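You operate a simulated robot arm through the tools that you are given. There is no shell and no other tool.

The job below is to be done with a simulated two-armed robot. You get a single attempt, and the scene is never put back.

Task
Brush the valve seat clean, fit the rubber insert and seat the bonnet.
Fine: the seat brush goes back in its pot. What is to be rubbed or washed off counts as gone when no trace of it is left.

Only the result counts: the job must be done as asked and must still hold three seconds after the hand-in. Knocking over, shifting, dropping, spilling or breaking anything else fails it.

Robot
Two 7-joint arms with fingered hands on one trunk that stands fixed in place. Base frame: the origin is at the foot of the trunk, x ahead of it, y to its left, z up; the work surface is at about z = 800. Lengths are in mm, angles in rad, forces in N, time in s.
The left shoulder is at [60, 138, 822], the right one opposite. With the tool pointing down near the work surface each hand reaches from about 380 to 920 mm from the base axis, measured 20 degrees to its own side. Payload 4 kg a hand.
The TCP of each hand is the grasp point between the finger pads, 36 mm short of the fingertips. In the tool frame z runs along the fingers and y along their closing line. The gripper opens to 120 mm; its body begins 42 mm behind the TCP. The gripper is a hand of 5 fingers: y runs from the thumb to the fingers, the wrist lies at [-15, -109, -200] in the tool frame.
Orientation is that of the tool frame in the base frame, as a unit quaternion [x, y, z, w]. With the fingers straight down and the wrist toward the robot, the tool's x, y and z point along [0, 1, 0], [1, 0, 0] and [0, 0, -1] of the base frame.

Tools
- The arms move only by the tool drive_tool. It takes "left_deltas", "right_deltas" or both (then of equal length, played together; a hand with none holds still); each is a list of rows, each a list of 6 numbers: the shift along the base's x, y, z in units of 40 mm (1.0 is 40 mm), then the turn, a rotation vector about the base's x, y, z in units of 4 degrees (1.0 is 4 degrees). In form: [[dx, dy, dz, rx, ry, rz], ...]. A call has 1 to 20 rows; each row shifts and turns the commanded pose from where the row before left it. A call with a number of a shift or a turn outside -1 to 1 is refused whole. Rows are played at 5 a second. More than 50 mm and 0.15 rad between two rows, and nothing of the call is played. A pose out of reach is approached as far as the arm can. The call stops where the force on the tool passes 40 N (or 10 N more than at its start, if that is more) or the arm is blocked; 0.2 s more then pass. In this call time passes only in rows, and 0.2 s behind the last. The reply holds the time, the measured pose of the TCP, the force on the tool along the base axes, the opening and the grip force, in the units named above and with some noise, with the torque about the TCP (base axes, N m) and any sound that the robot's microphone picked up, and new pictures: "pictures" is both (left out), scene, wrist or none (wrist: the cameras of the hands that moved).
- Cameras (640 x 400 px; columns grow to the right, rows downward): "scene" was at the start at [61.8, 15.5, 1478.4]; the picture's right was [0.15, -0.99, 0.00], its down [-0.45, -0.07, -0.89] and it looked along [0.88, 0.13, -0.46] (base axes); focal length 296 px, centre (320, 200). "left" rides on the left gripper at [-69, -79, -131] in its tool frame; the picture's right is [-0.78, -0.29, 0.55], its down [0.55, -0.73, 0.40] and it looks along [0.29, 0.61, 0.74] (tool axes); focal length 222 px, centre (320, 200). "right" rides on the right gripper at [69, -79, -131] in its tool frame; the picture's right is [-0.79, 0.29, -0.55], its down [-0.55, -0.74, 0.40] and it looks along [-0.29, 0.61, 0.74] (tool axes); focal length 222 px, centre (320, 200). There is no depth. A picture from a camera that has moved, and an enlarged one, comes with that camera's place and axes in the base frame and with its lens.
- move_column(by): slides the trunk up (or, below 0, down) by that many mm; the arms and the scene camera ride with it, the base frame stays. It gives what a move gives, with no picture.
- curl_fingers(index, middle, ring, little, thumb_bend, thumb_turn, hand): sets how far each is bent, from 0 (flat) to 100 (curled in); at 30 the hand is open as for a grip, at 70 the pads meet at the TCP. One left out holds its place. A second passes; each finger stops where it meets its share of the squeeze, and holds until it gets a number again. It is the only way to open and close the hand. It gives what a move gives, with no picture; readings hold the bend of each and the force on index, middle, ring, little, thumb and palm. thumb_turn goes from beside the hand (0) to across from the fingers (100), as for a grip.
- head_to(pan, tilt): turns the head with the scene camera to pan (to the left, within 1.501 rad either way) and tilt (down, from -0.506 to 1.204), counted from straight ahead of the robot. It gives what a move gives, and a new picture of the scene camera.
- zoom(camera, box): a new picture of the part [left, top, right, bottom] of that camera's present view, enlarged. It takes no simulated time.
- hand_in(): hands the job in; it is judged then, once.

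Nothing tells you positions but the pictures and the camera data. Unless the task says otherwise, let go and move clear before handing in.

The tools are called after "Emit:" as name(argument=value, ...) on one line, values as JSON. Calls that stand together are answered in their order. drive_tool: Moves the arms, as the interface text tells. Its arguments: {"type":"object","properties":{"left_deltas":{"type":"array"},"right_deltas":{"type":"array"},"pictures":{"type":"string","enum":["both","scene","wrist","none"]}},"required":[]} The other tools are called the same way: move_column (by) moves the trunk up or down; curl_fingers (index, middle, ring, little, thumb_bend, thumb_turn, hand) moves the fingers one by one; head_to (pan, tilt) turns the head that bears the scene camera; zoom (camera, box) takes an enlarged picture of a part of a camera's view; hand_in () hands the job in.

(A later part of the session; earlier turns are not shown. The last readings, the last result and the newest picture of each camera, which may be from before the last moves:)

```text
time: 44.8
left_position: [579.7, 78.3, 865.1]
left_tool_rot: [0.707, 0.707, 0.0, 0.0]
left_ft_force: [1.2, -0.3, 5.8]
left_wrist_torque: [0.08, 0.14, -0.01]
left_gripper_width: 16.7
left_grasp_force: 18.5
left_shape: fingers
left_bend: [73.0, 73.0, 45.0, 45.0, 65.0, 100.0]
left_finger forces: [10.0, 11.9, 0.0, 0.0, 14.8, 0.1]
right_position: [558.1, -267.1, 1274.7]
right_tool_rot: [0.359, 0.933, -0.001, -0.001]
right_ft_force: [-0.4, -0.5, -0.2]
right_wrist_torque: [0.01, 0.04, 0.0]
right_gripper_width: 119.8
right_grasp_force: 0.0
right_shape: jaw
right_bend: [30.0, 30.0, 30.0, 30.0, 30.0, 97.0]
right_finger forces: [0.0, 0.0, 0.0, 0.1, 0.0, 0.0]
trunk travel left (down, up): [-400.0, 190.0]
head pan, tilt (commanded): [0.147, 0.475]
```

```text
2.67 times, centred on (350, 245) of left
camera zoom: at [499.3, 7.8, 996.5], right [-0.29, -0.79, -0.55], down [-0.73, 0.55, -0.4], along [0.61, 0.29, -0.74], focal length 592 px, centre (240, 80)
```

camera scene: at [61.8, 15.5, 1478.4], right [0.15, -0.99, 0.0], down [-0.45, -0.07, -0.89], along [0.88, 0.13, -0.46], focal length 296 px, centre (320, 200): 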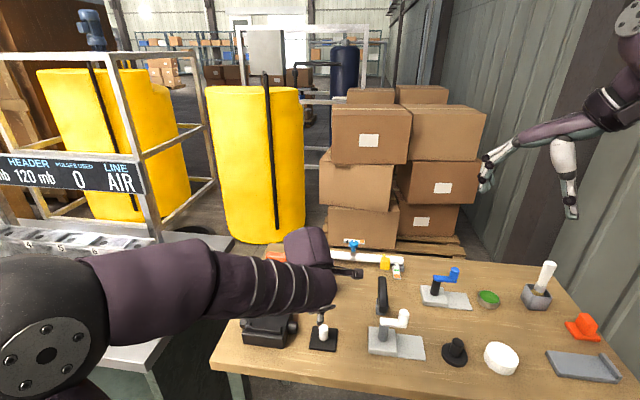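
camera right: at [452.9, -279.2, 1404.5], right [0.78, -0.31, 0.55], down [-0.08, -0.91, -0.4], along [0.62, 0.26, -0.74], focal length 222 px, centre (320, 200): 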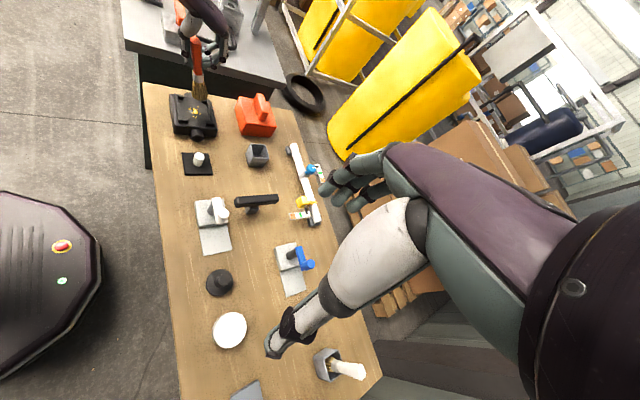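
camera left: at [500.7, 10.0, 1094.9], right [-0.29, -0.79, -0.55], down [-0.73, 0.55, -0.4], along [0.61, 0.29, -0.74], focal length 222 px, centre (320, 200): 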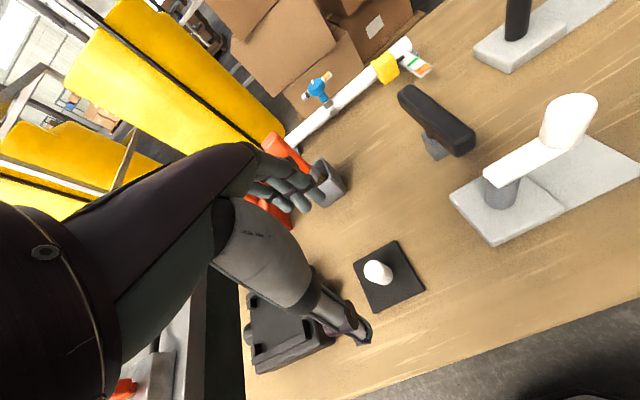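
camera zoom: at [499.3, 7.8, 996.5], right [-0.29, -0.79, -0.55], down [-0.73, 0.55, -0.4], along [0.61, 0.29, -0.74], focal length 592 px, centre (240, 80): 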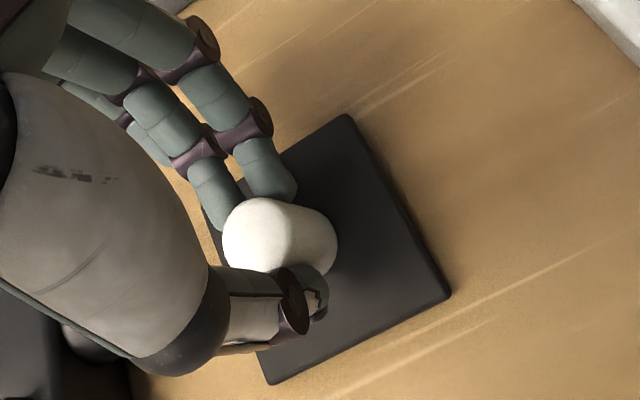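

The knob is gripped at about 18 N. I'll lift a little and check how level the pad hangs.

Emit:
drive_tool(left_deltas=[[0, 0, 0.25, 0, 0, 0], [0, 0, 0.5, 0, 0, 0], [0, 0, 0.5, 0, 0, 0], [0, 0, 0, 0, 0, 0]], pictures="none")

Emit:
zoom(camera="scene", box=[270, 270, 398, 350])

Emit:
zoom(camera="right", box=[160, 90, 250, 165])

Emit:
zoom(camera="left", box=[230, 170, 470, 320])

```text
time: 45.8
left_position: [579.7, 79.3, 912.4]
left_tool_rot: [0.707, 0.707, 0.0, 0.0]
left_ft_force: [0.4, -0.5, -0.3]
left_wrist_torque: [0.01, 0.04, 0.01]
left_gripper_width: 16.9
left_grasp_force: 16.8
left_shape: fingers
left_bend: [73.0, 73.0, 45.0, 45.0, 64.0, 100.0]
left_finger forces: [9.3, 9.2, 0.0, 0.0, 15.2, 0.0]
right_position: [555.9, -267.1, 1273.7]
right_tool_rot: [0.359, 0.933, -0.001, 0.0]
right_ft_force: [-0.4, -0.7, -0.4]
right_wrist_torque: [-0.02, 0.01, 0.01]
right_gripper_width: 119.3
right_grasp_force: 0.1
right_shape: jaw
right_bend: [30.0, 30.0, 30.0, 30.0, 30.0, 97.0]
right_finger forces: [0.0, 0.0, 0.1, 0.0, 0.0, 0.0]
trunk travel left (down, up): [-400.0, 190.0]
head pan, tilt (commanded): [0.147, 0.475]
```

```text
5.00 times, centred on (334, 310) of scene
camera zoom: at [61.9, 15.5, 1478.4], right [0.15, -0.99, 0.0], down [-0.45, -0.07, -0.89], along [0.88, 0.13, -0.46], focal length 1482 px, centre (250, -350)
```

zoom: 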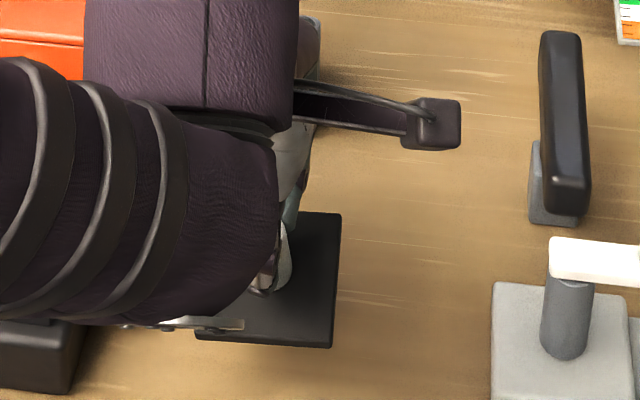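

```text
5.33 times, centred on (205, 128) of right
camera zoom: at [452.8, -279.0, 1404.5], right [0.78, -0.31, 0.55], down [-0.08, -0.91, -0.4], along [0.62, 0.26, -0.74], focal length 1185 px, centre (933, 587)
```

zoom: 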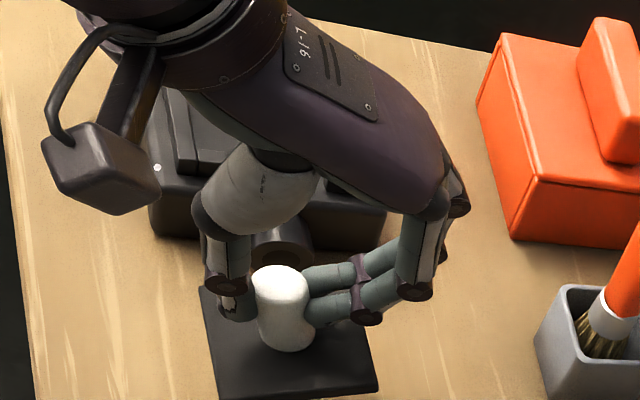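

```text
2.67 times, centred on (350, 245) of left
camera zoom: at [498.9, 9.0, 1044.7], right [-0.29, -0.78, -0.55], down [-0.73, 0.55, -0.4], along [0.61, 0.29, -0.74], focal length 592 px, centre (240, 80)
```

zoom: 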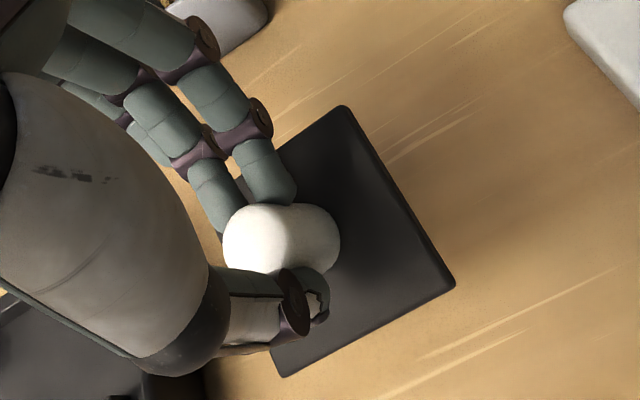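

The insert is held but tilted a few degrees, with its back edge high, and yawed by 2–3°. I'll raise it, correct the orientation, carry it over the valve and inspect again.

Emit:
drive_tool(left_deltas=[[0, 0, 0.9, 0, 0, 0], [0, 0, 0.4, 0.4, 0.6, -0.3], [0.08, 0.95, 0, 0.3, 0.6, -0.3], [0.08, 0.95, 0, 0.2, 0, 0], [0.08, 0.95, 0, 0, 0, 0], [0.06, 0.95, 0, 0, 0, 0], [0, 0, 0, 0, 0, 0]], pictures="both")

Emit:
zoom(camera="scene", box=[210, 260, 338, 340])

Emit:
zoom(camera="right", box=[160, 60, 250, 135])

Emit:
zoom(camera="left", box=[230, 170, 470, 320])

```text
time: 47.4
left_position: [591.5, 231.6, 967.5]
left_tool_rot: [0.721, 0.69, -0.008, -0.052]
left_ft_force: [0.4, -0.4, -1.5]
left_wrist_torque: [0.0, -0.03, -0.03]
left_gripper_width: 16.9
left_grasp_force: 16.7
left_shape: fingers
left_bend: [73.0, 73.0, 45.0, 45.0, 64.0, 100.0]
left_finger forces: [9.2, 8.9, 0.0, 0.1, 15.2, 0.0]
right_position: [557.5, -267.9, 1274.3]
right_tool_rot: [0.359, 0.933, 0.0, 0.0]
right_ft_force: [0.9, 0.4, 0.4]
right_wrist_torque: [0.02, -0.02, -0.01]
right_gripper_width: 119.7
right_grasp_force: 0.0
right_shape: jaw
right_bend: [30.0, 30.0, 30.0, 30.0, 30.0, 97.0]
right_finger forces: [0.0, 0.0, 0.0, 0.0, 0.1, 0.0]
trunk travel left (down, up): [-400.0, 190.0]
head pan, tilt (commanded): [0.147, 0.475]
camera scene: at [61.8, 15.3, 1478.4], right [0.15, -0.99, 0.0], down [-0.45, -0.07, -0.89], along [0.88, 0.13, -0.46], focal length 296 px, centre (320, 200)
camera left: at [519.7, 156.9, 1101.2], right [-0.37, -0.74, -0.57], down [-0.74, 0.6, -0.3], along [0.56, 0.31, -0.77], focal length 222 px, centre (320, 200)
```

scene: 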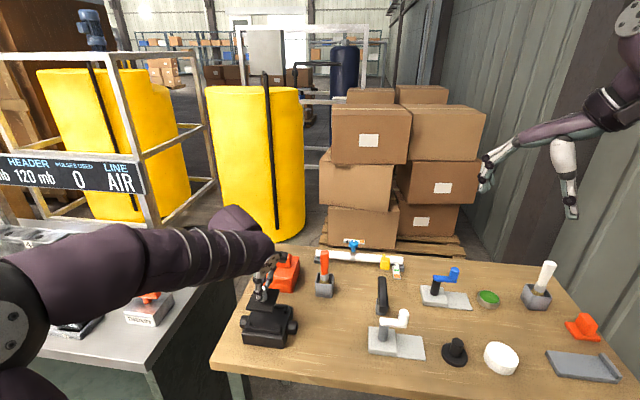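
left: 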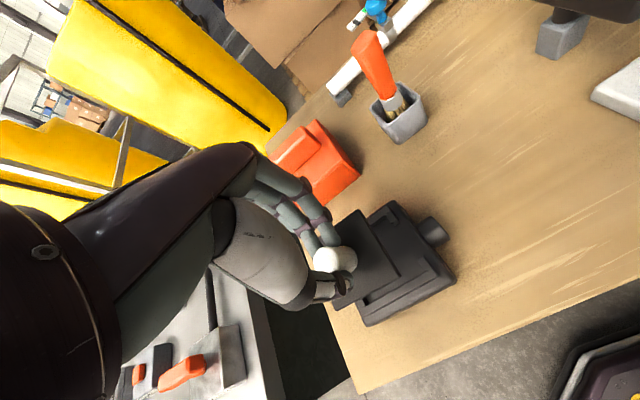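

```text
5.00 times, centred on (274, 300) of scene
camera zoom: at [61.8, 15.3, 1478.4], right [0.15, -0.99, 0.0], down [-0.45, -0.07, -0.89], along [0.88, 0.13, -0.46], focal length 1482 px, centre (550, -300)
```

zoom: 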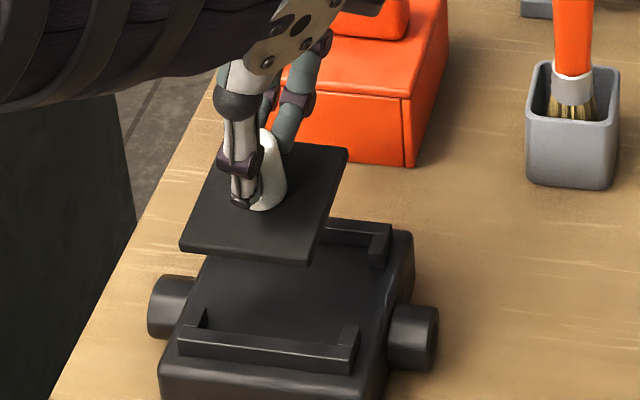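

```text
5.33 times, centred on (205, 98) of right
camera zoom: at [452.7, -279.2, 1404.5], right [0.78, -0.31, 0.55], down [-0.08, -0.91, -0.4], along [0.62, 0.26, -0.74], focal length 1185 px, centre (933, 747)
```

zoom: 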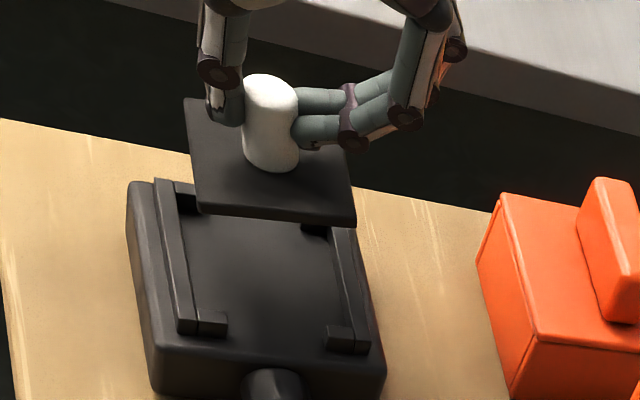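

```text
2.67 times, centred on (350, 245) of left
camera zoom: at [519.7, 156.9, 1101.2], right [-0.37, -0.74, -0.57], down [-0.74, 0.6, -0.3], along [0.56, 0.31, -0.77], focal length 592 px, centre (240, 80)
```

zoom: 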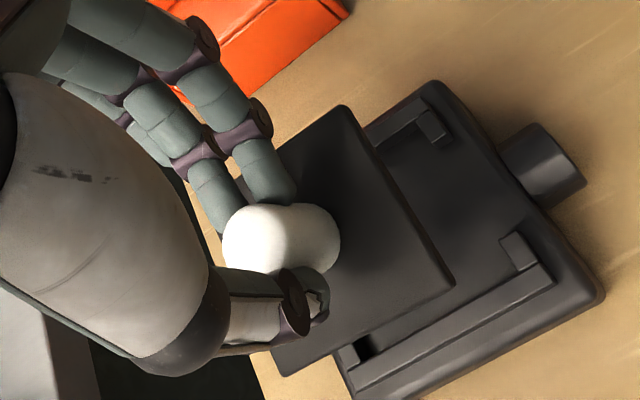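

I measured the pad: its front edge is level, but the back edge is still about 8 mm high (roughly 7° of pitch), and it sits about 10 mm too far left. I'll correct both and lower it partway for a closer comparison.

Emit:
drive_tool(left_deltas=[[0.09, -0.13, 0, 0, 0.85, 0.1], [0.09, -0.12, 0, 0, 0.85, 0.1], [0, 0, -0.5, 0, 0, 0], [0, 0, 0, 0, 0, 0]], pictures="none")

Emit:
zoom(camera="scene", box=[210, 270, 338, 350])

Emit:
zoom(camera="right", box=[160, 70, 240, 140])

Emit:
zoom(camera="left", box=[230, 170, 470, 320])

```text
time: 48.4
left_position: [599.3, 221.7, 944.3]
left_tool_rot: [0.715, 0.691, -0.051, -0.093]
left_ft_force: [-0.4, -0.1, -0.3]
left_wrist_torque: [0.0, 0.01, 0.0]
left_gripper_width: 16.6
left_grasp_force: 16.1
left_shape: fingers
left_bend: [74.0, 73.0, 45.0, 45.0, 64.0, 100.0]
left_finger forces: [9.1, 8.8, 0.0, 0.0, 15.2, 0.0]
right_position: [557.1, -266.6, 1274.3]
right_tool_rot: [0.359, 0.933, 0.0, -0.001]
right_ft_force: [0.2, 0.3, 0.0]
right_wrist_torque: [0.01, 0.01, 0.02]
right_gripper_width: 119.7
right_grasp_force: 0.1
right_shape: jaw
right_bend: [30.0, 30.0, 30.0, 30.0, 30.0, 97.0]
right_finger forces: [0.0, 0.1, 0.0, 0.0, 0.0, 0.0]
trunk travel left (down, up): [-400.0, 190.0]
head pan, tilt (commanded): [0.147, 0.475]
```

```text
5.00 times, centred on (274, 310) of scene
camera zoom: at [61.8, 15.5, 1478.4], right [0.15, -0.99, 0.0], down [-0.45, -0.07, -0.89], along [0.88, 0.13, -0.46], focal length 1482 px, centre (550, -350)
```

zoom: 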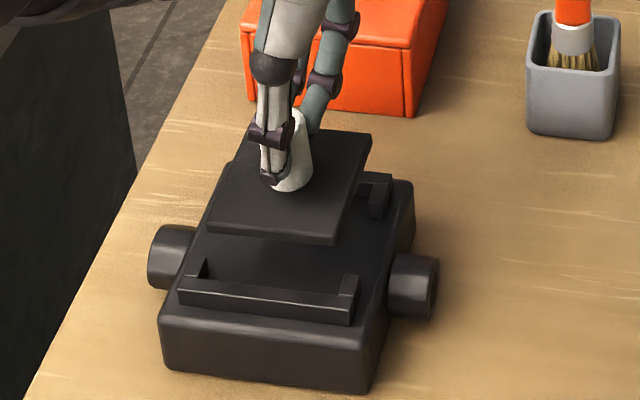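

```text
5.71 times, centred on (200, 105) of right
camera zoom: at [452.7, -279.0, 1404.5], right [0.78, -0.31, 0.55], down [-0.08, -0.91, -0.4], along [0.62, 0.26, -0.74], focal length 1269 px, centre (1006, 743)
```

zoom: 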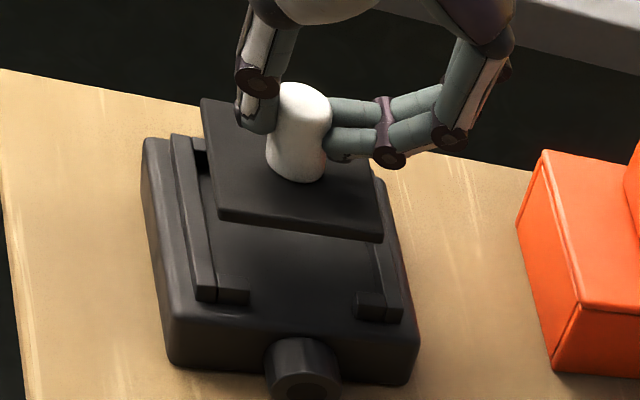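

```text
2.67 times, centred on (350, 245) of left
camera zoom: at [543.5, 144.7, 1086.3], right [-0.42, -0.74, -0.52], down [-0.78, 0.59, -0.21], along [0.46, 0.32, -0.83], focal length 592 px, centre (240, 80)
```

zoom: 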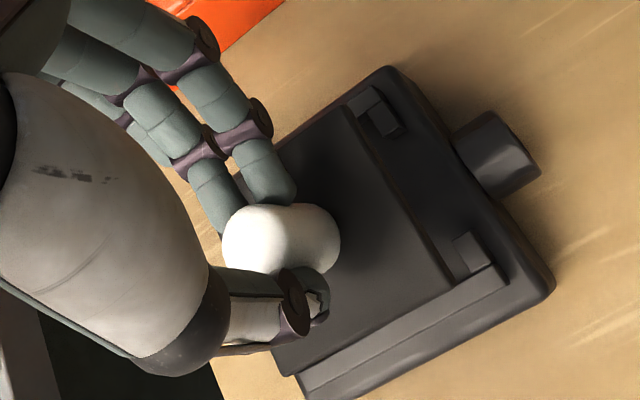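

The pad is now nearly level and centred within a couple of millimetres. I'll add a small pitch correction and lower it closer to the rails for a finer check.

Emit:
drive_tool(left_deltas=[[0.04, 0.02, -0.3, 0, 0.5, 0], [0, 0, 0, 0, 0, 0]], pictures="none")

Emit:
zoom(camera="scene", box=[234, 290, 314, 340])

Emit:
zoom(camera="right", box=[165, 75, 225, 125])

Emit:
zoom(camera="left", box=[310, 190, 470, 320])

```text
time: 49.0
left_position: [598.6, 223.0, 934.4]
left_tool_rot: [0.713, 0.69, -0.063, -0.105]
left_ft_force: [0.2, -0.1, -0.5]
left_wrist_torque: [-0.01, 0.04, -0.02]
left_gripper_width: 17.0
left_grasp_force: 16.7
left_shape: fingers
left_bend: [74.0, 73.0, 45.0, 45.0, 64.0, 100.0]
left_finger forces: [9.2, 9.0, 0.1, 0.0, 15.3, 0.0]
right_position: [556.6, -267.1, 1274.5]
right_tool_rot: [0.358, 0.934, 0.0, -0.001]
right_ft_force: [0.2, 0.0, 0.4]
right_wrist_torque: [0.03, 0.01, 0.0]
right_gripper_width: 119.9
right_grasp_force: 0.0
right_shape: jaw
right_bend: [30.0, 30.0, 30.0, 30.0, 30.0, 97.0]
right_finger forces: [0.0, 0.1, 0.0, 0.1, 0.1, 0.0]
trunk travel left (down, up): [-400.0, 190.0]
head pan, tilt (commanded): [0.147, 0.475]
```

```text
8.00 times, centred on (274, 315) of scene
camera zoom: at [61.8, 15.5, 1478.4], right [0.15, -0.99, 0.0], down [-0.45, -0.07, -0.89], along [0.88, 0.13, -0.46], focal length 2370 px, centre (688, -720)
```

zoom: 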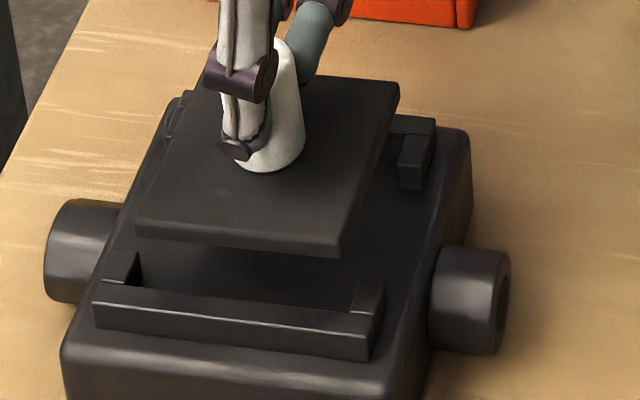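

```text
8.00 times, centred on (195, 100) of right
camera zoom: at [452.7, -279.0, 1404.6], right [0.78, -0.31, 0.55], down [-0.08, -0.91, -0.4], along [0.62, 0.26, -0.74], focal length 1777 px, centre (1320, 1000)
```

zoom: 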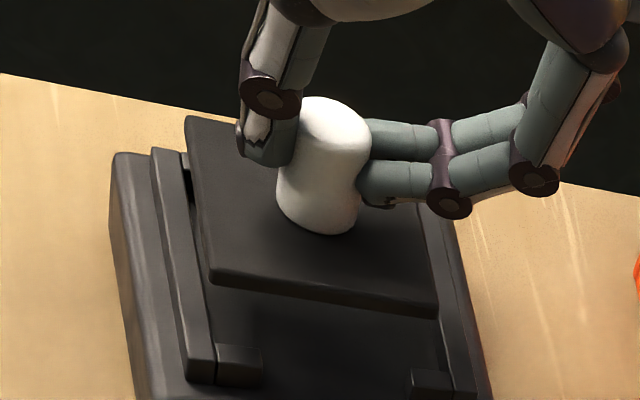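

```text
3.08 times, centred on (390, 255) of left
camera zoom: at [548.9, 146.4, 1077.0], right [-0.44, -0.74, -0.5], down [-0.79, 0.59, -0.18], along [0.43, 0.32, -0.84], focal length 684 px, centre (105, 31)
```

zoom: 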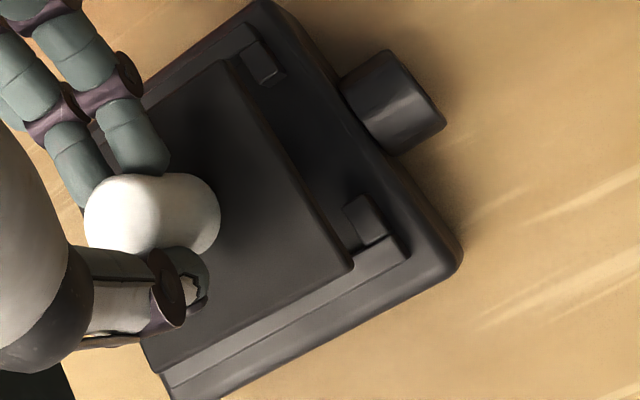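

Combining the views, the pad is nearly flat, with its top at about z = 882. It needs about +4.5 mm in x and +2.5 mm in y. I'll apply that, lower it to just above the rails and compare again.

Emit:
drive_tool(left_deltas=[[0.11, 0.06, -0.2, 0, 0, 0], [0, 0, -0.2, 0, 0, 0], [0, 0, 0, 0, 0, 0]], pictures="none")

Emit:
zoom(camera="scene", box=[234, 290, 314, 340])

Emit:
zoom(camera="right", box=[165, 80, 225, 130])

Emit:
zoom(camera="left", box=[310, 190, 470, 320])

```text
time: 49.8
left_position: [602.2, 227.1, 919.9]
left_tool_rot: [0.713, 0.691, -0.064, -0.105]
left_ft_force: [-0.3, 0.3, -1.4]
left_wrist_torque: [0.02, -0.01, 0.0]
left_gripper_width: 16.8
left_grasp_force: 16.6
left_shape: fingers
left_bend: [74.0, 73.0, 45.0, 45.0, 64.0, 100.0]
left_finger forces: [9.2, 8.9, 0.0, 0.0, 15.2, 0.0]
right_position: [556.6, -265.8, 1273.6]
right_tool_rot: [0.359, 0.933, 0.0, 0.0]
right_ft_force: [0.1, 0.0, -0.1]
right_wrist_torque: [0.01, 0.0, 0.03]
right_gripper_width: 119.4
right_grasp_force: 0.0
right_shape: jaw
right_bend: [30.0, 30.0, 30.0, 30.0, 30.0, 97.0]
right_finger forces: [0.1, 0.0, 0.1, 0.1, 0.0, 0.0]
trunk travel left (down, up): [-400.0, 190.0]
head pan, tilt (commanded): [0.147, 0.475]
```

```text
8.00 times, centred on (274, 315) of scene
camera zoom: at [61.8, 15.5, 1478.4], right [0.15, -0.99, 0.0], down [-0.45, -0.07, -0.89], along [0.88, 0.13, -0.46], focal length 2370 px, centre (688, -720)
```

zoom: 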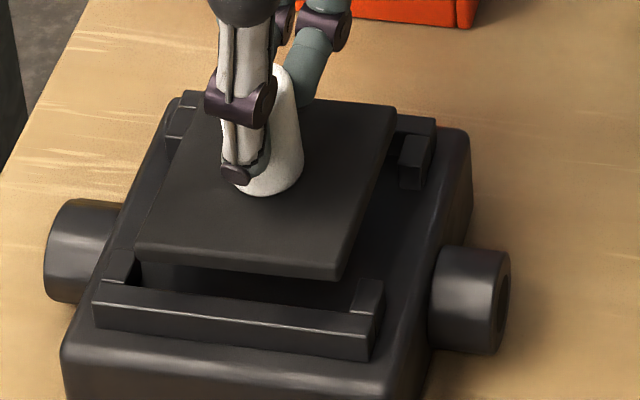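

```text
8.00 times, centred on (195, 105) of right
camera zoom: at [452.8, -278.9, 1404.5], right [0.78, -0.31, 0.55], down [-0.08, -0.91, -0.4], along [0.62, 0.26, -0.74], focal length 1777 px, centre (1320, 960)
```

zoom: 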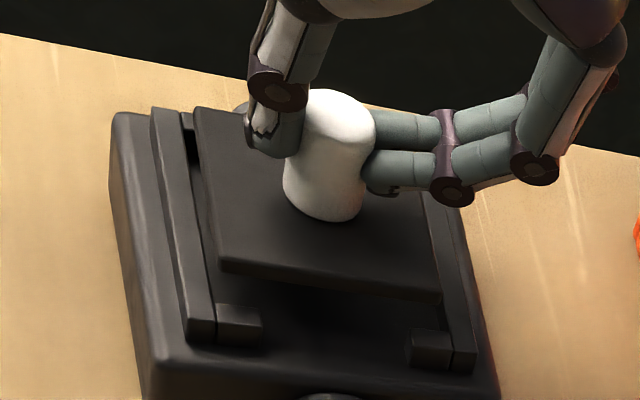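

```text
3.08 times, centred on (390, 255) of left
camera zoom: at [552.9, 149.3, 1061.5], right [-0.44, -0.74, -0.5], down [-0.79, 0.59, -0.18], along [0.43, 0.32, -0.84], focal length 684 px, centre (105, 31)
```

zoom: 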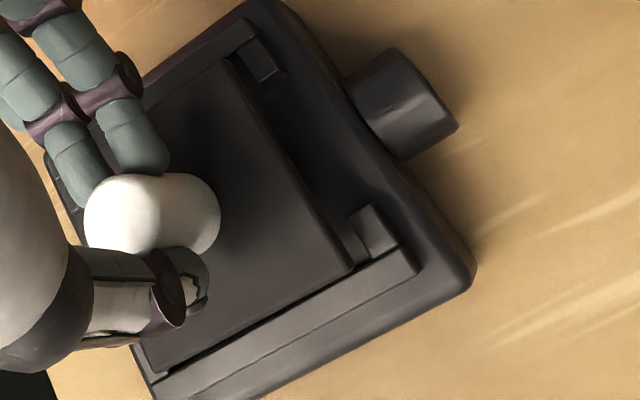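

The pad is flat and within about 1 mm of centred between the rails and lugs. I'll nudge x by +1 mm and lower slowly, watching for early contact.

Emit:
drive_tool(left_deltas=[[0.025, 0, -0.1, 0, 0, 0], [0, 0, -0.1, 0, 0, 0], [0, 0, -0.08, 0, 0, 0]], pictures="none")

Emit:
zoom(camera="scene", box=[234, 290, 314, 340])

Emit:
zoom(camera="right", box=[165, 80, 225, 130])

Emit:
zoom(camera="left", box=[310, 190, 470, 320])

```text
time: 50.6
left_position: [606.1, 225.0, 907.1]
left_tool_rot: [0.713, 0.69, -0.063, -0.105]
left_ft_force: [0.4, 0.3, -0.6]
left_wrist_torque: [-0.01, 0.0, -0.04]
left_gripper_width: 16.5
left_grasp_force: 16.8
left_shape: fingers
left_bend: [74.0, 73.0, 45.0, 45.0, 64.0, 100.0]
left_finger forces: [9.6, 8.8, 0.1, 0.1, 15.3, 0.0]
right_position: [556.5, -266.6, 1273.4]
right_tool_rot: [0.359, 0.933, 0.0, 0.0]
right_ft_force: [-0.5, -0.2, -0.5]
right_wrist_torque: [0.03, -0.03, -0.03]
right_gripper_width: 119.8
right_grasp_force: 0.1
right_shape: jaw
right_bend: [30.0, 30.0, 30.0, 30.0, 30.0, 97.0]
right_finger forces: [0.0, 0.0, 0.1, 0.1, 0.0, 0.0]
trunk travel left (down, up): [-400.0, 190.0]
head pan, tilt (commanded): [0.147, 0.475]
```

```text
8.00 times, centred on (274, 315) of scene
camera zoom: at [61.8, 15.5, 1478.4], right [0.15, -0.99, 0.0], down [-0.45, -0.07, -0.89], along [0.88, 0.13, -0.46], focal length 2370 px, centre (688, -720)
```

zoom: 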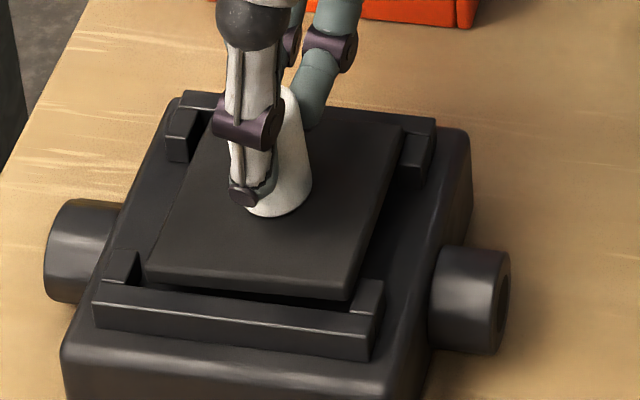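

```text
8.00 times, centred on (195, 105) of right
camera zoom: at [452.7, -278.9, 1404.6], right [0.78, -0.31, 0.55], down [-0.08, -0.91, -0.4], along [0.62, 0.26, -0.74], focal length 1777 px, centre (1320, 960)
```

zoom: 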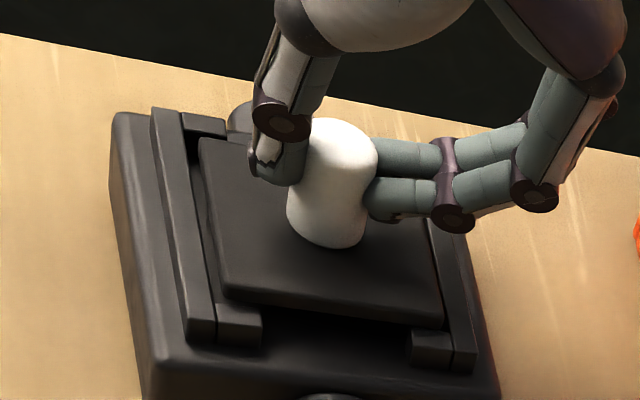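

```text
3.08 times, centred on (390, 255) of left
camera zoom: at [555.0, 148.5, 1050.0], right [-0.44, -0.74, -0.5], down [-0.79, 0.59, -0.18], along [0.43, 0.32, -0.84], focal length 684 px, centre (105, 31)
```

zoom: 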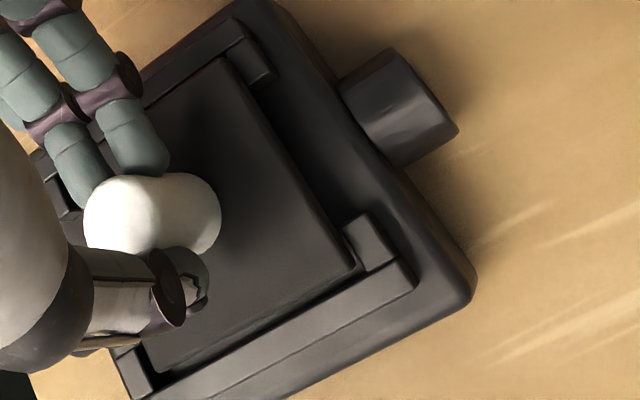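

The pad's lower edge is already between the rails without touching. I'll nudge y by +1 mm and keep lowering gently until it contacts the seat.

Emit:
drive_tool(left_deltas=[[0, 0.025, -0.05, 0, 0, 0], [0, 0, -0.06, 0, 0, 0]], pictures="none")

Emit:
drive_tool(left_deltas=[[0, 0, -0.05, 0, 0, 0], [0, 0, -0.03, 0, 0, 0]], pictures="none")

Emit:
zoom(camera="scene", box=[234, 290, 314, 340])

Emit:
zoom(camera="right", box=[165, 80, 225, 130])

Emit:
zoom(camera="left", box=[310, 190, 470, 320])

```text
time: 51.2
left_position: [604.2, 228.5, 903.3]
left_tool_rot: [0.713, 0.69, -0.063, -0.105]
left_ft_force: [0.2, 0.0, -0.5]
left_wrist_torque: [-0.01, -0.03, -0.01]
left_gripper_width: 16.8
left_grasp_force: 16.9
left_shape: fingers
left_bend: [74.0, 73.0, 45.0, 45.0, 63.0, 100.0]
left_finger forces: [9.1, 9.0, 0.1, 0.0, 15.4, 0.1]
right_position: [556.4, -266.6, 1273.3]
right_tool_rot: [0.358, 0.934, -0.001, 0.0]
right_ft_force: [0.2, -0.4, 0.1]
right_wrist_torque: [0.01, 0.01, -0.02]
right_gripper_width: 119.7
right_grasp_force: 0.0
right_shape: jaw
right_bend: [30.0, 30.0, 30.0, 30.0, 30.0, 97.0]
right_finger forces: [0.0, 0.1, 0.0, 0.0, 0.1, 0.0]
trunk travel left (down, up): [-400.0, 190.0]
head pan, tilt (commanded): [0.147, 0.475]
```

```text
time: 51.8
left_position: [605.6, 225.9, 900.6]
left_tool_rot: [0.713, 0.691, -0.063, -0.105]
left_ft_force: [1.0, 0.4, 0.3]
left_wrist_torque: [-0.01, 0.0, 0.0]
left_gripper_width: 16.6
left_grasp_force: 16.8
left_shape: fingers
left_bend: [74.0, 73.0, 45.0, 45.0, 63.0, 100.0]
left_finger forces: [9.0, 9.3, 0.0, 0.1, 15.5, 0.0]
right_position: [557.4, -265.9, 1273.7]
right_tool_rot: [0.358, 0.934, 0.0, 0.001]
right_ft_force: [-0.6, 0.9, -0.2]
right_wrist_torque: [0.01, -0.04, 0.01]
right_gripper_width: 119.5
right_grasp_force: 0.1
right_shape: jaw
right_bend: [30.0, 30.0, 30.0, 30.0, 30.0, 97.0]
right_finger forces: [0.1, 0.0, 0.1, 0.1, 0.0, 0.0]
trunk travel left (down, up): [-400.0, 190.0]
head pan, tilt (commanded): [0.147, 0.475]
```

```text
8.00 times, centred on (274, 315) of scene
camera zoom: at [61.8, 15.5, 1478.4], right [0.15, -0.99, 0.0], down [-0.45, -0.07, -0.89], along [0.88, 0.13, -0.46], focal length 2370 px, centre (688, -720)
```

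zoom: 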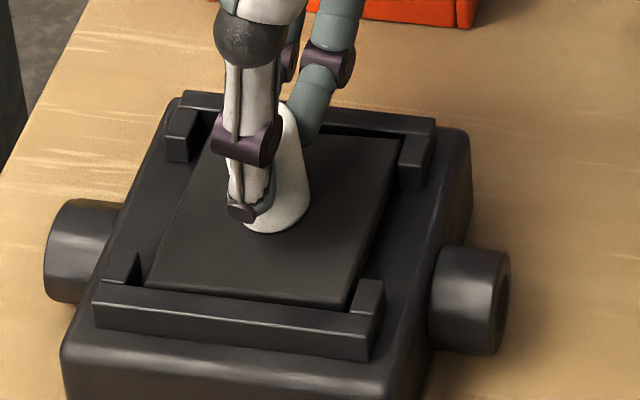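

```text
8.00 times, centred on (195, 105) of right
camera zoom: at [452.8, -279.0, 1404.5], right [0.78, -0.31, 0.55], down [-0.08, -0.91, -0.4], along [0.62, 0.26, -0.74], focal length 1777 px, centre (1320, 960)
```

zoom: 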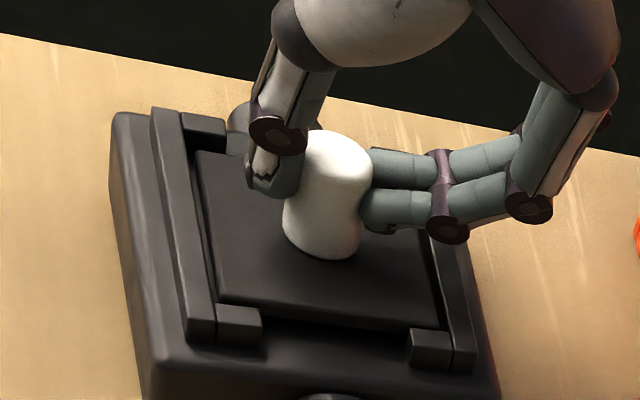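

```text
3.08 times, centred on (390, 255) of left
camera zoom: at [555.1, 149.8, 1042.7], right [-0.44, -0.74, -0.5], down [-0.79, 0.59, -0.18], along [0.43, 0.32, -0.84], focal length 684 px, centre (105, 31)
```

zoom: 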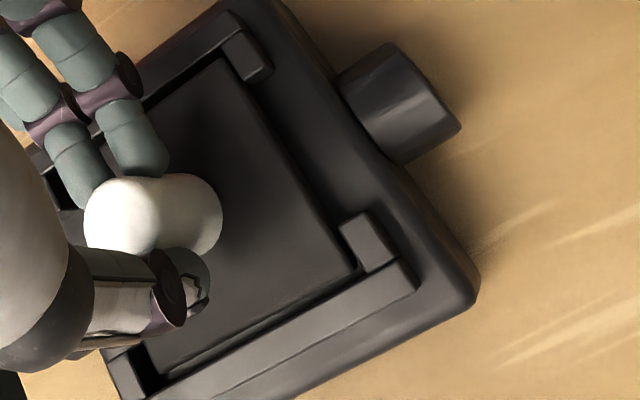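

The pad is now down between the rails. I'll make the final small steps to seat it.

Emit:
drive_tool(left_deltas=[[0, 0, -0.04, 0, 0, 0], [0, 0, -0.04, 0, 0, 0]], pictures="none")

Emit:
zoom(camera="scene", box=[234, 290, 314, 340])

Emit:
zoom(camera="right", box=[165, 80, 225, 130])

```text
time: 52.4
left_position: [604.8, 225.1, 898.2]
left_tool_rot: [0.713, 0.691, -0.063, -0.104]
left_ft_force: [0.7, -0.5, 1.6]
left_wrist_torque: [0.03, -0.02, -0.01]
left_gripper_width: 16.7
left_grasp_force: 18.8
left_shape: fingers
left_bend: [74.0, 73.0, 45.0, 45.0, 63.0, 100.0]
left_finger forces: [9.0, 11.4, 0.0, 0.0, 16.4, 0.0]
right_position: [557.1, -267.9, 1274.2]
right_tool_rot: [0.359, 0.933, 0.001, 0.0]
right_ft_force: [-0.2, 0.1, -1.2]
right_wrist_torque: [0.03, -0.01, -0.02]
right_gripper_width: 119.7
right_grasp_force: 0.0
right_shape: jaw
right_bend: [30.0, 30.0, 30.0, 30.0, 30.0, 97.0]
right_finger forces: [0.0, 0.0, 0.0, 0.0, 0.0, 0.0]
trunk travel left (down, up): [-400.0, 190.0]
head pan, tilt (commanded): [0.147, 0.475]
```

```text
8.00 times, centred on (274, 315) of scene
camera zoom: at [61.7, 15.3, 1478.5], right [0.15, -0.99, 0.0], down [-0.45, -0.07, -0.89], along [0.88, 0.13, -0.46], focal length 2370 px, centre (688, -720)
```

zoom: 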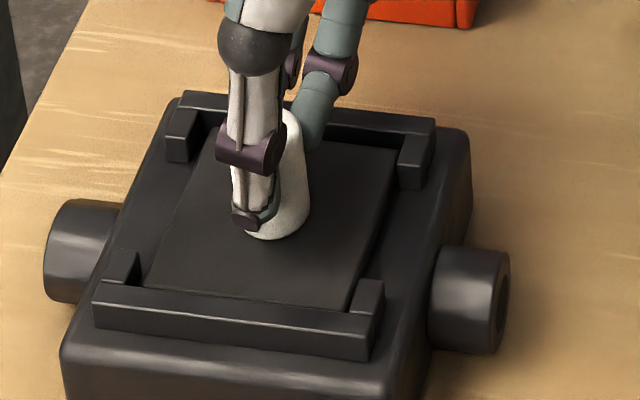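

```text
8.00 times, centred on (195, 105) of right
camera zoom: at [452.6, -279.1, 1404.6], right [0.78, -0.31, 0.55], down [-0.08, -0.91, -0.4], along [0.62, 0.26, -0.74], focal length 1777 px, centre (1320, 960)
```

zoom: 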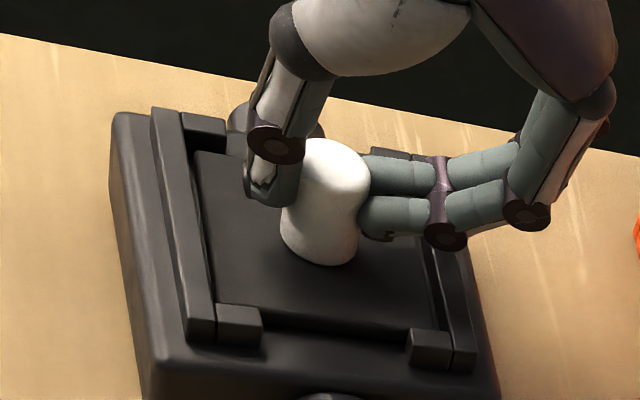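

The pad rests on the seat with about 2 N, located between the rails and lugs. I'll release in small steps.

Emit:
curl_fingers(hand="left", index=66, middle=66, thumb_bend=58)

Emit:
zoom(camera="scene", box=[234, 290, 314, 340])

Emit:
zoom(camera="right", box=[165, 80, 225, 130])

Emit:
zoom(camera="left", box=[310, 190, 470, 320])

```text
time: 53.4
left_position: [604.1, 225.6, 898.3]
left_tool_rot: [0.713, 0.691, -0.063, -0.104]
left_ft_force: [-0.1, -0.7, 0.1]
left_wrist_torque: [-0.03, 0.01, 0.03]
left_gripper_width: 25.6
left_grasp_force: 0.1
left_shape: fingers
left_bend: [66.0, 66.0, 45.0, 45.0, 57.0, 100.0]
left_finger forces: [0.0, 0.0, 0.0, 0.0, 0.2, 0.0]
right_position: [556.9, -266.9, 1274.4]
right_tool_rot: [0.358, 0.934, 0.001, 0.0]
right_ft_force: [0.2, 0.0, -0.2]
right_wrist_torque: [-0.01, -0.02, -0.02]
right_gripper_width: 119.9
right_grasp_force: 0.0
right_shape: jaw
right_bend: [30.0, 30.0, 30.0, 30.0, 30.0, 97.0]
right_finger forces: [0.1, 0.0, 0.0, 0.0, 0.0, 0.0]
trunk travel left (down, up): [-400.0, 190.0]
head pan, tilt (commanded): [0.147, 0.475]
```

```text
8.00 times, centred on (274, 315) of scene
camera zoom: at [61.8, 15.5, 1478.4], right [0.15, -0.99, 0.0], down [-0.45, -0.07, -0.89], along [0.88, 0.13, -0.46], focal length 2370 px, centre (688, -720)
```

zoom: 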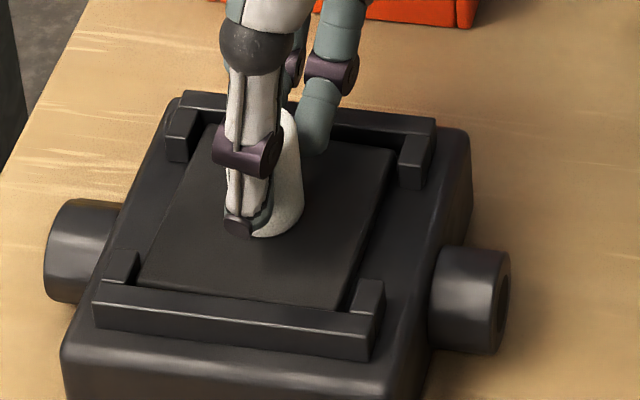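

```text
8.00 times, centred on (195, 105) of right
camera zoom: at [452.7, -278.9, 1404.5], right [0.78, -0.31, 0.55], down [-0.08, -0.91, -0.4], along [0.62, 0.26, -0.74], focal length 1777 px, centre (1320, 960)
```

zoom: 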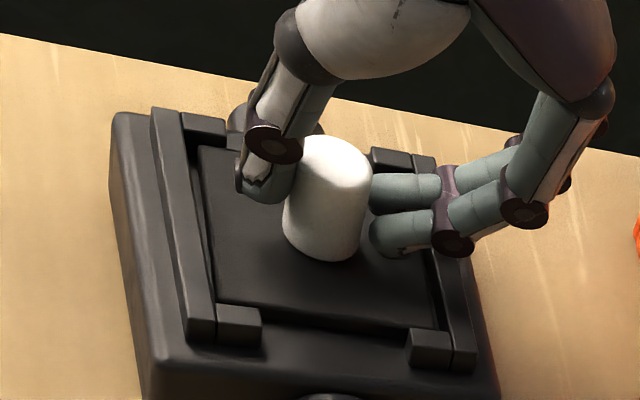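

```text
3.08 times, centred on (390, 255) of left
camera zoom: at [554.5, 149.2, 1039.7], right [-0.44, -0.74, -0.5], down [-0.79, 0.59, -0.18], along [0.43, 0.32, -0.84], focal length 684 px, centre (105, 31)
```

zoom: 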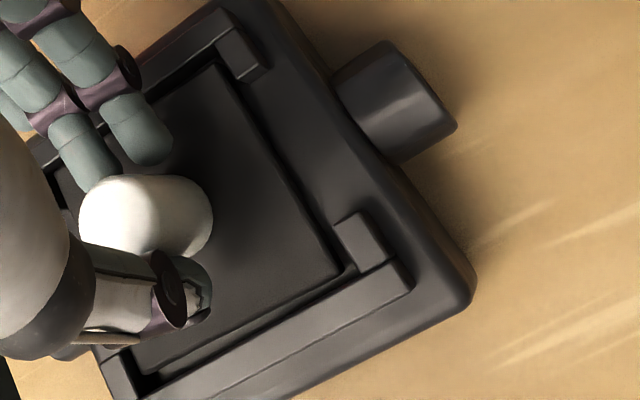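

The insert dropped flat onto the seat, inside the rails and lugs. I'll open wider and withdraw upward.

Emit:
curl_fingers(hand="left", index=48, middle=48, ring=40, little=40, thumb_bend=45)

Emit:
drive_tool(left_deltas=[[0, 0, 0.3, 0, 0, 0], [0, 0, 0.8, 0, 0, 0], [0, 0, 1.0, 0, 0, 0], [0, 0, 1.0, 0, 0, 0], [0.5, 0, 0.5, 0, 0, 0], [0.8, 0, 0, 0, 0, 0], [0.8, 0, 0, 0, 0, 0]], pictures="both")

Emit:
zoom(camera="scene", box=[234, 290, 314, 340])

Emit:
zoom(camera="right", box=[165, 80, 225, 130])

Emit:
zoom(camera="scene", box=[235, 235, 355, 310])

```text
time: 54.4
left_position: [604.0, 227.1, 900.1]
left_tool_rot: [0.713, 0.69, -0.062, -0.104]
left_ft_force: [-4.2, 1.0, 10.7]
left_wrist_torque: [0.05, -0.03, 0.01]
left_gripper_width: 60.9
left_grasp_force: 5.8
left_shape: fingers
left_bend: [52.0, 50.0, 40.0, 40.0, 45.0, 99.0]
left_finger forces: [6.9, 4.4, 0.1, 0.0, 0.0, 0.0]
right_position: [556.6, -267.3, 1274.1]
right_tool_rot: [0.358, 0.934, 0.0, 0.0]
right_ft_force: [0.0, -0.3, 0.2]
right_wrist_torque: [-0.03, -0.02, 0.02]
right_gripper_width: 119.7
right_grasp_force: 0.1
right_shape: jaw
right_bend: [30.0, 30.0, 30.0, 30.0, 30.0, 97.0]
right_finger forces: [0.1, 0.0, 0.0, 0.0, 0.0, 0.0]
trunk travel left (down, up): [-400.0, 190.0]
head pan, tilt (commanded): [0.147, 0.475]
```

```text
time: 56.0
left_position: [691.7, 227.3, 1041.2]
left_tool_rot: [0.713, 0.69, -0.063, -0.105]
left_ft_force: [-0.2, 0.4, 0.6]
left_wrist_torque: [0.01, 0.01, 0.02]
left_gripper_width: 70.0
left_grasp_force: 0.1
left_shape: fingers
left_bend: [48.0, 48.0, 40.0, 40.0, 45.0, 99.0]
left_finger forces: [0.0, 0.1, 0.1, 0.0, 0.0, 0.1]
right_position: [558.2, -266.9, 1273.2]
right_tool_rot: [0.359, 0.934, 0.001, 0.0]
right_ft_force: [-0.1, -0.2, -0.2]
right_wrist_torque: [0.0, 0.0, 0.02]
right_gripper_width: 119.5
right_grasp_force: 0.0
right_shape: jaw
right_bend: [30.0, 30.0, 30.0, 30.0, 30.0, 97.0]
right_finger forces: [0.0, 0.0, 0.1, 0.0, 0.1, 0.1]
trunk travel left (down, up): [-400.0, 190.0]
head pan, tilt (commanded): [0.147, 0.475]
camera scene: at [62.6, 15.4, 1478.4], right [0.15, -0.99, 0.0], down [-0.45, -0.07, -0.89], along [0.88, 0.13, -0.46], focal length 296 px, centre (320, 200)
camera left: at [641.6, 150.6, 1183.3], right [-0.44, -0.74, -0.5], down [-0.79, 0.59, -0.18], along [0.43, 0.32, -0.84], focal length 222 px, centre (320, 200)
```

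scene: 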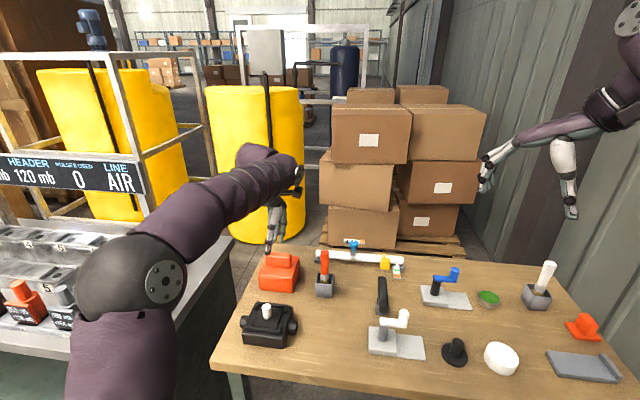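
left: 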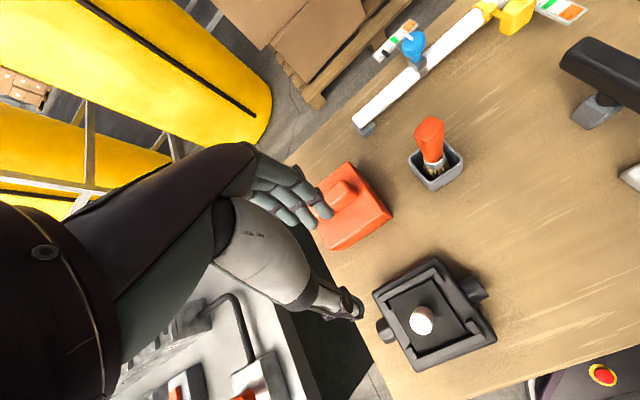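

```text
8.00 times, centred on (274, 315) of scene
camera zoom: at [62.6, 15.4, 1478.4], right [0.15, -0.99, 0.0], down [-0.45, -0.07, -0.89], along [0.88, 0.13, -0.46], focal length 2370 px, centre (688, -720)
```

zoom: 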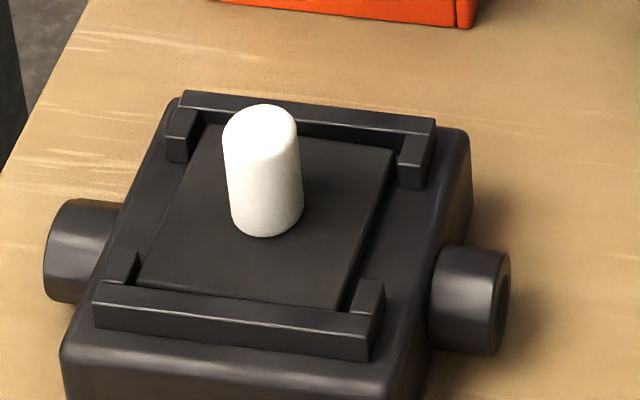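

```text
8.00 times, centred on (195, 105) of right
camera zoom: at [453.7, -278.9, 1404.1], right [0.78, -0.31, 0.55], down [-0.08, -0.91, -0.4], along [0.62, 0.26, -0.74], focal length 1777 px, centre (1320, 960)
```

zoom: 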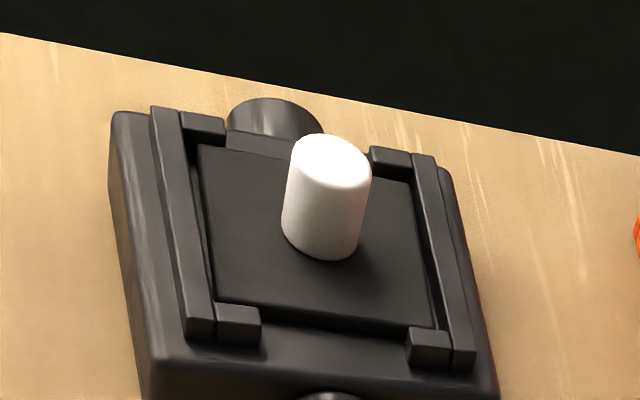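

```text
5.33 times, centred on (295, 272) of scene
camera zoom: at [62.6, 15.4, 1478.4], right [0.15, -0.99, 0.0], down [-0.45, -0.07, -0.89], along [0.88, 0.13, -0.46], focal length 1580 px, centre (453, -187)
```

zoom: 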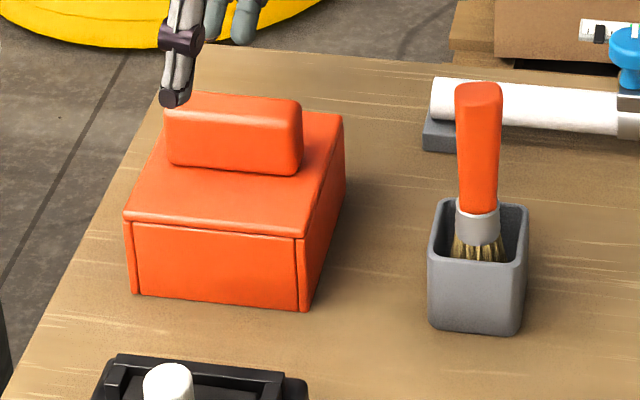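

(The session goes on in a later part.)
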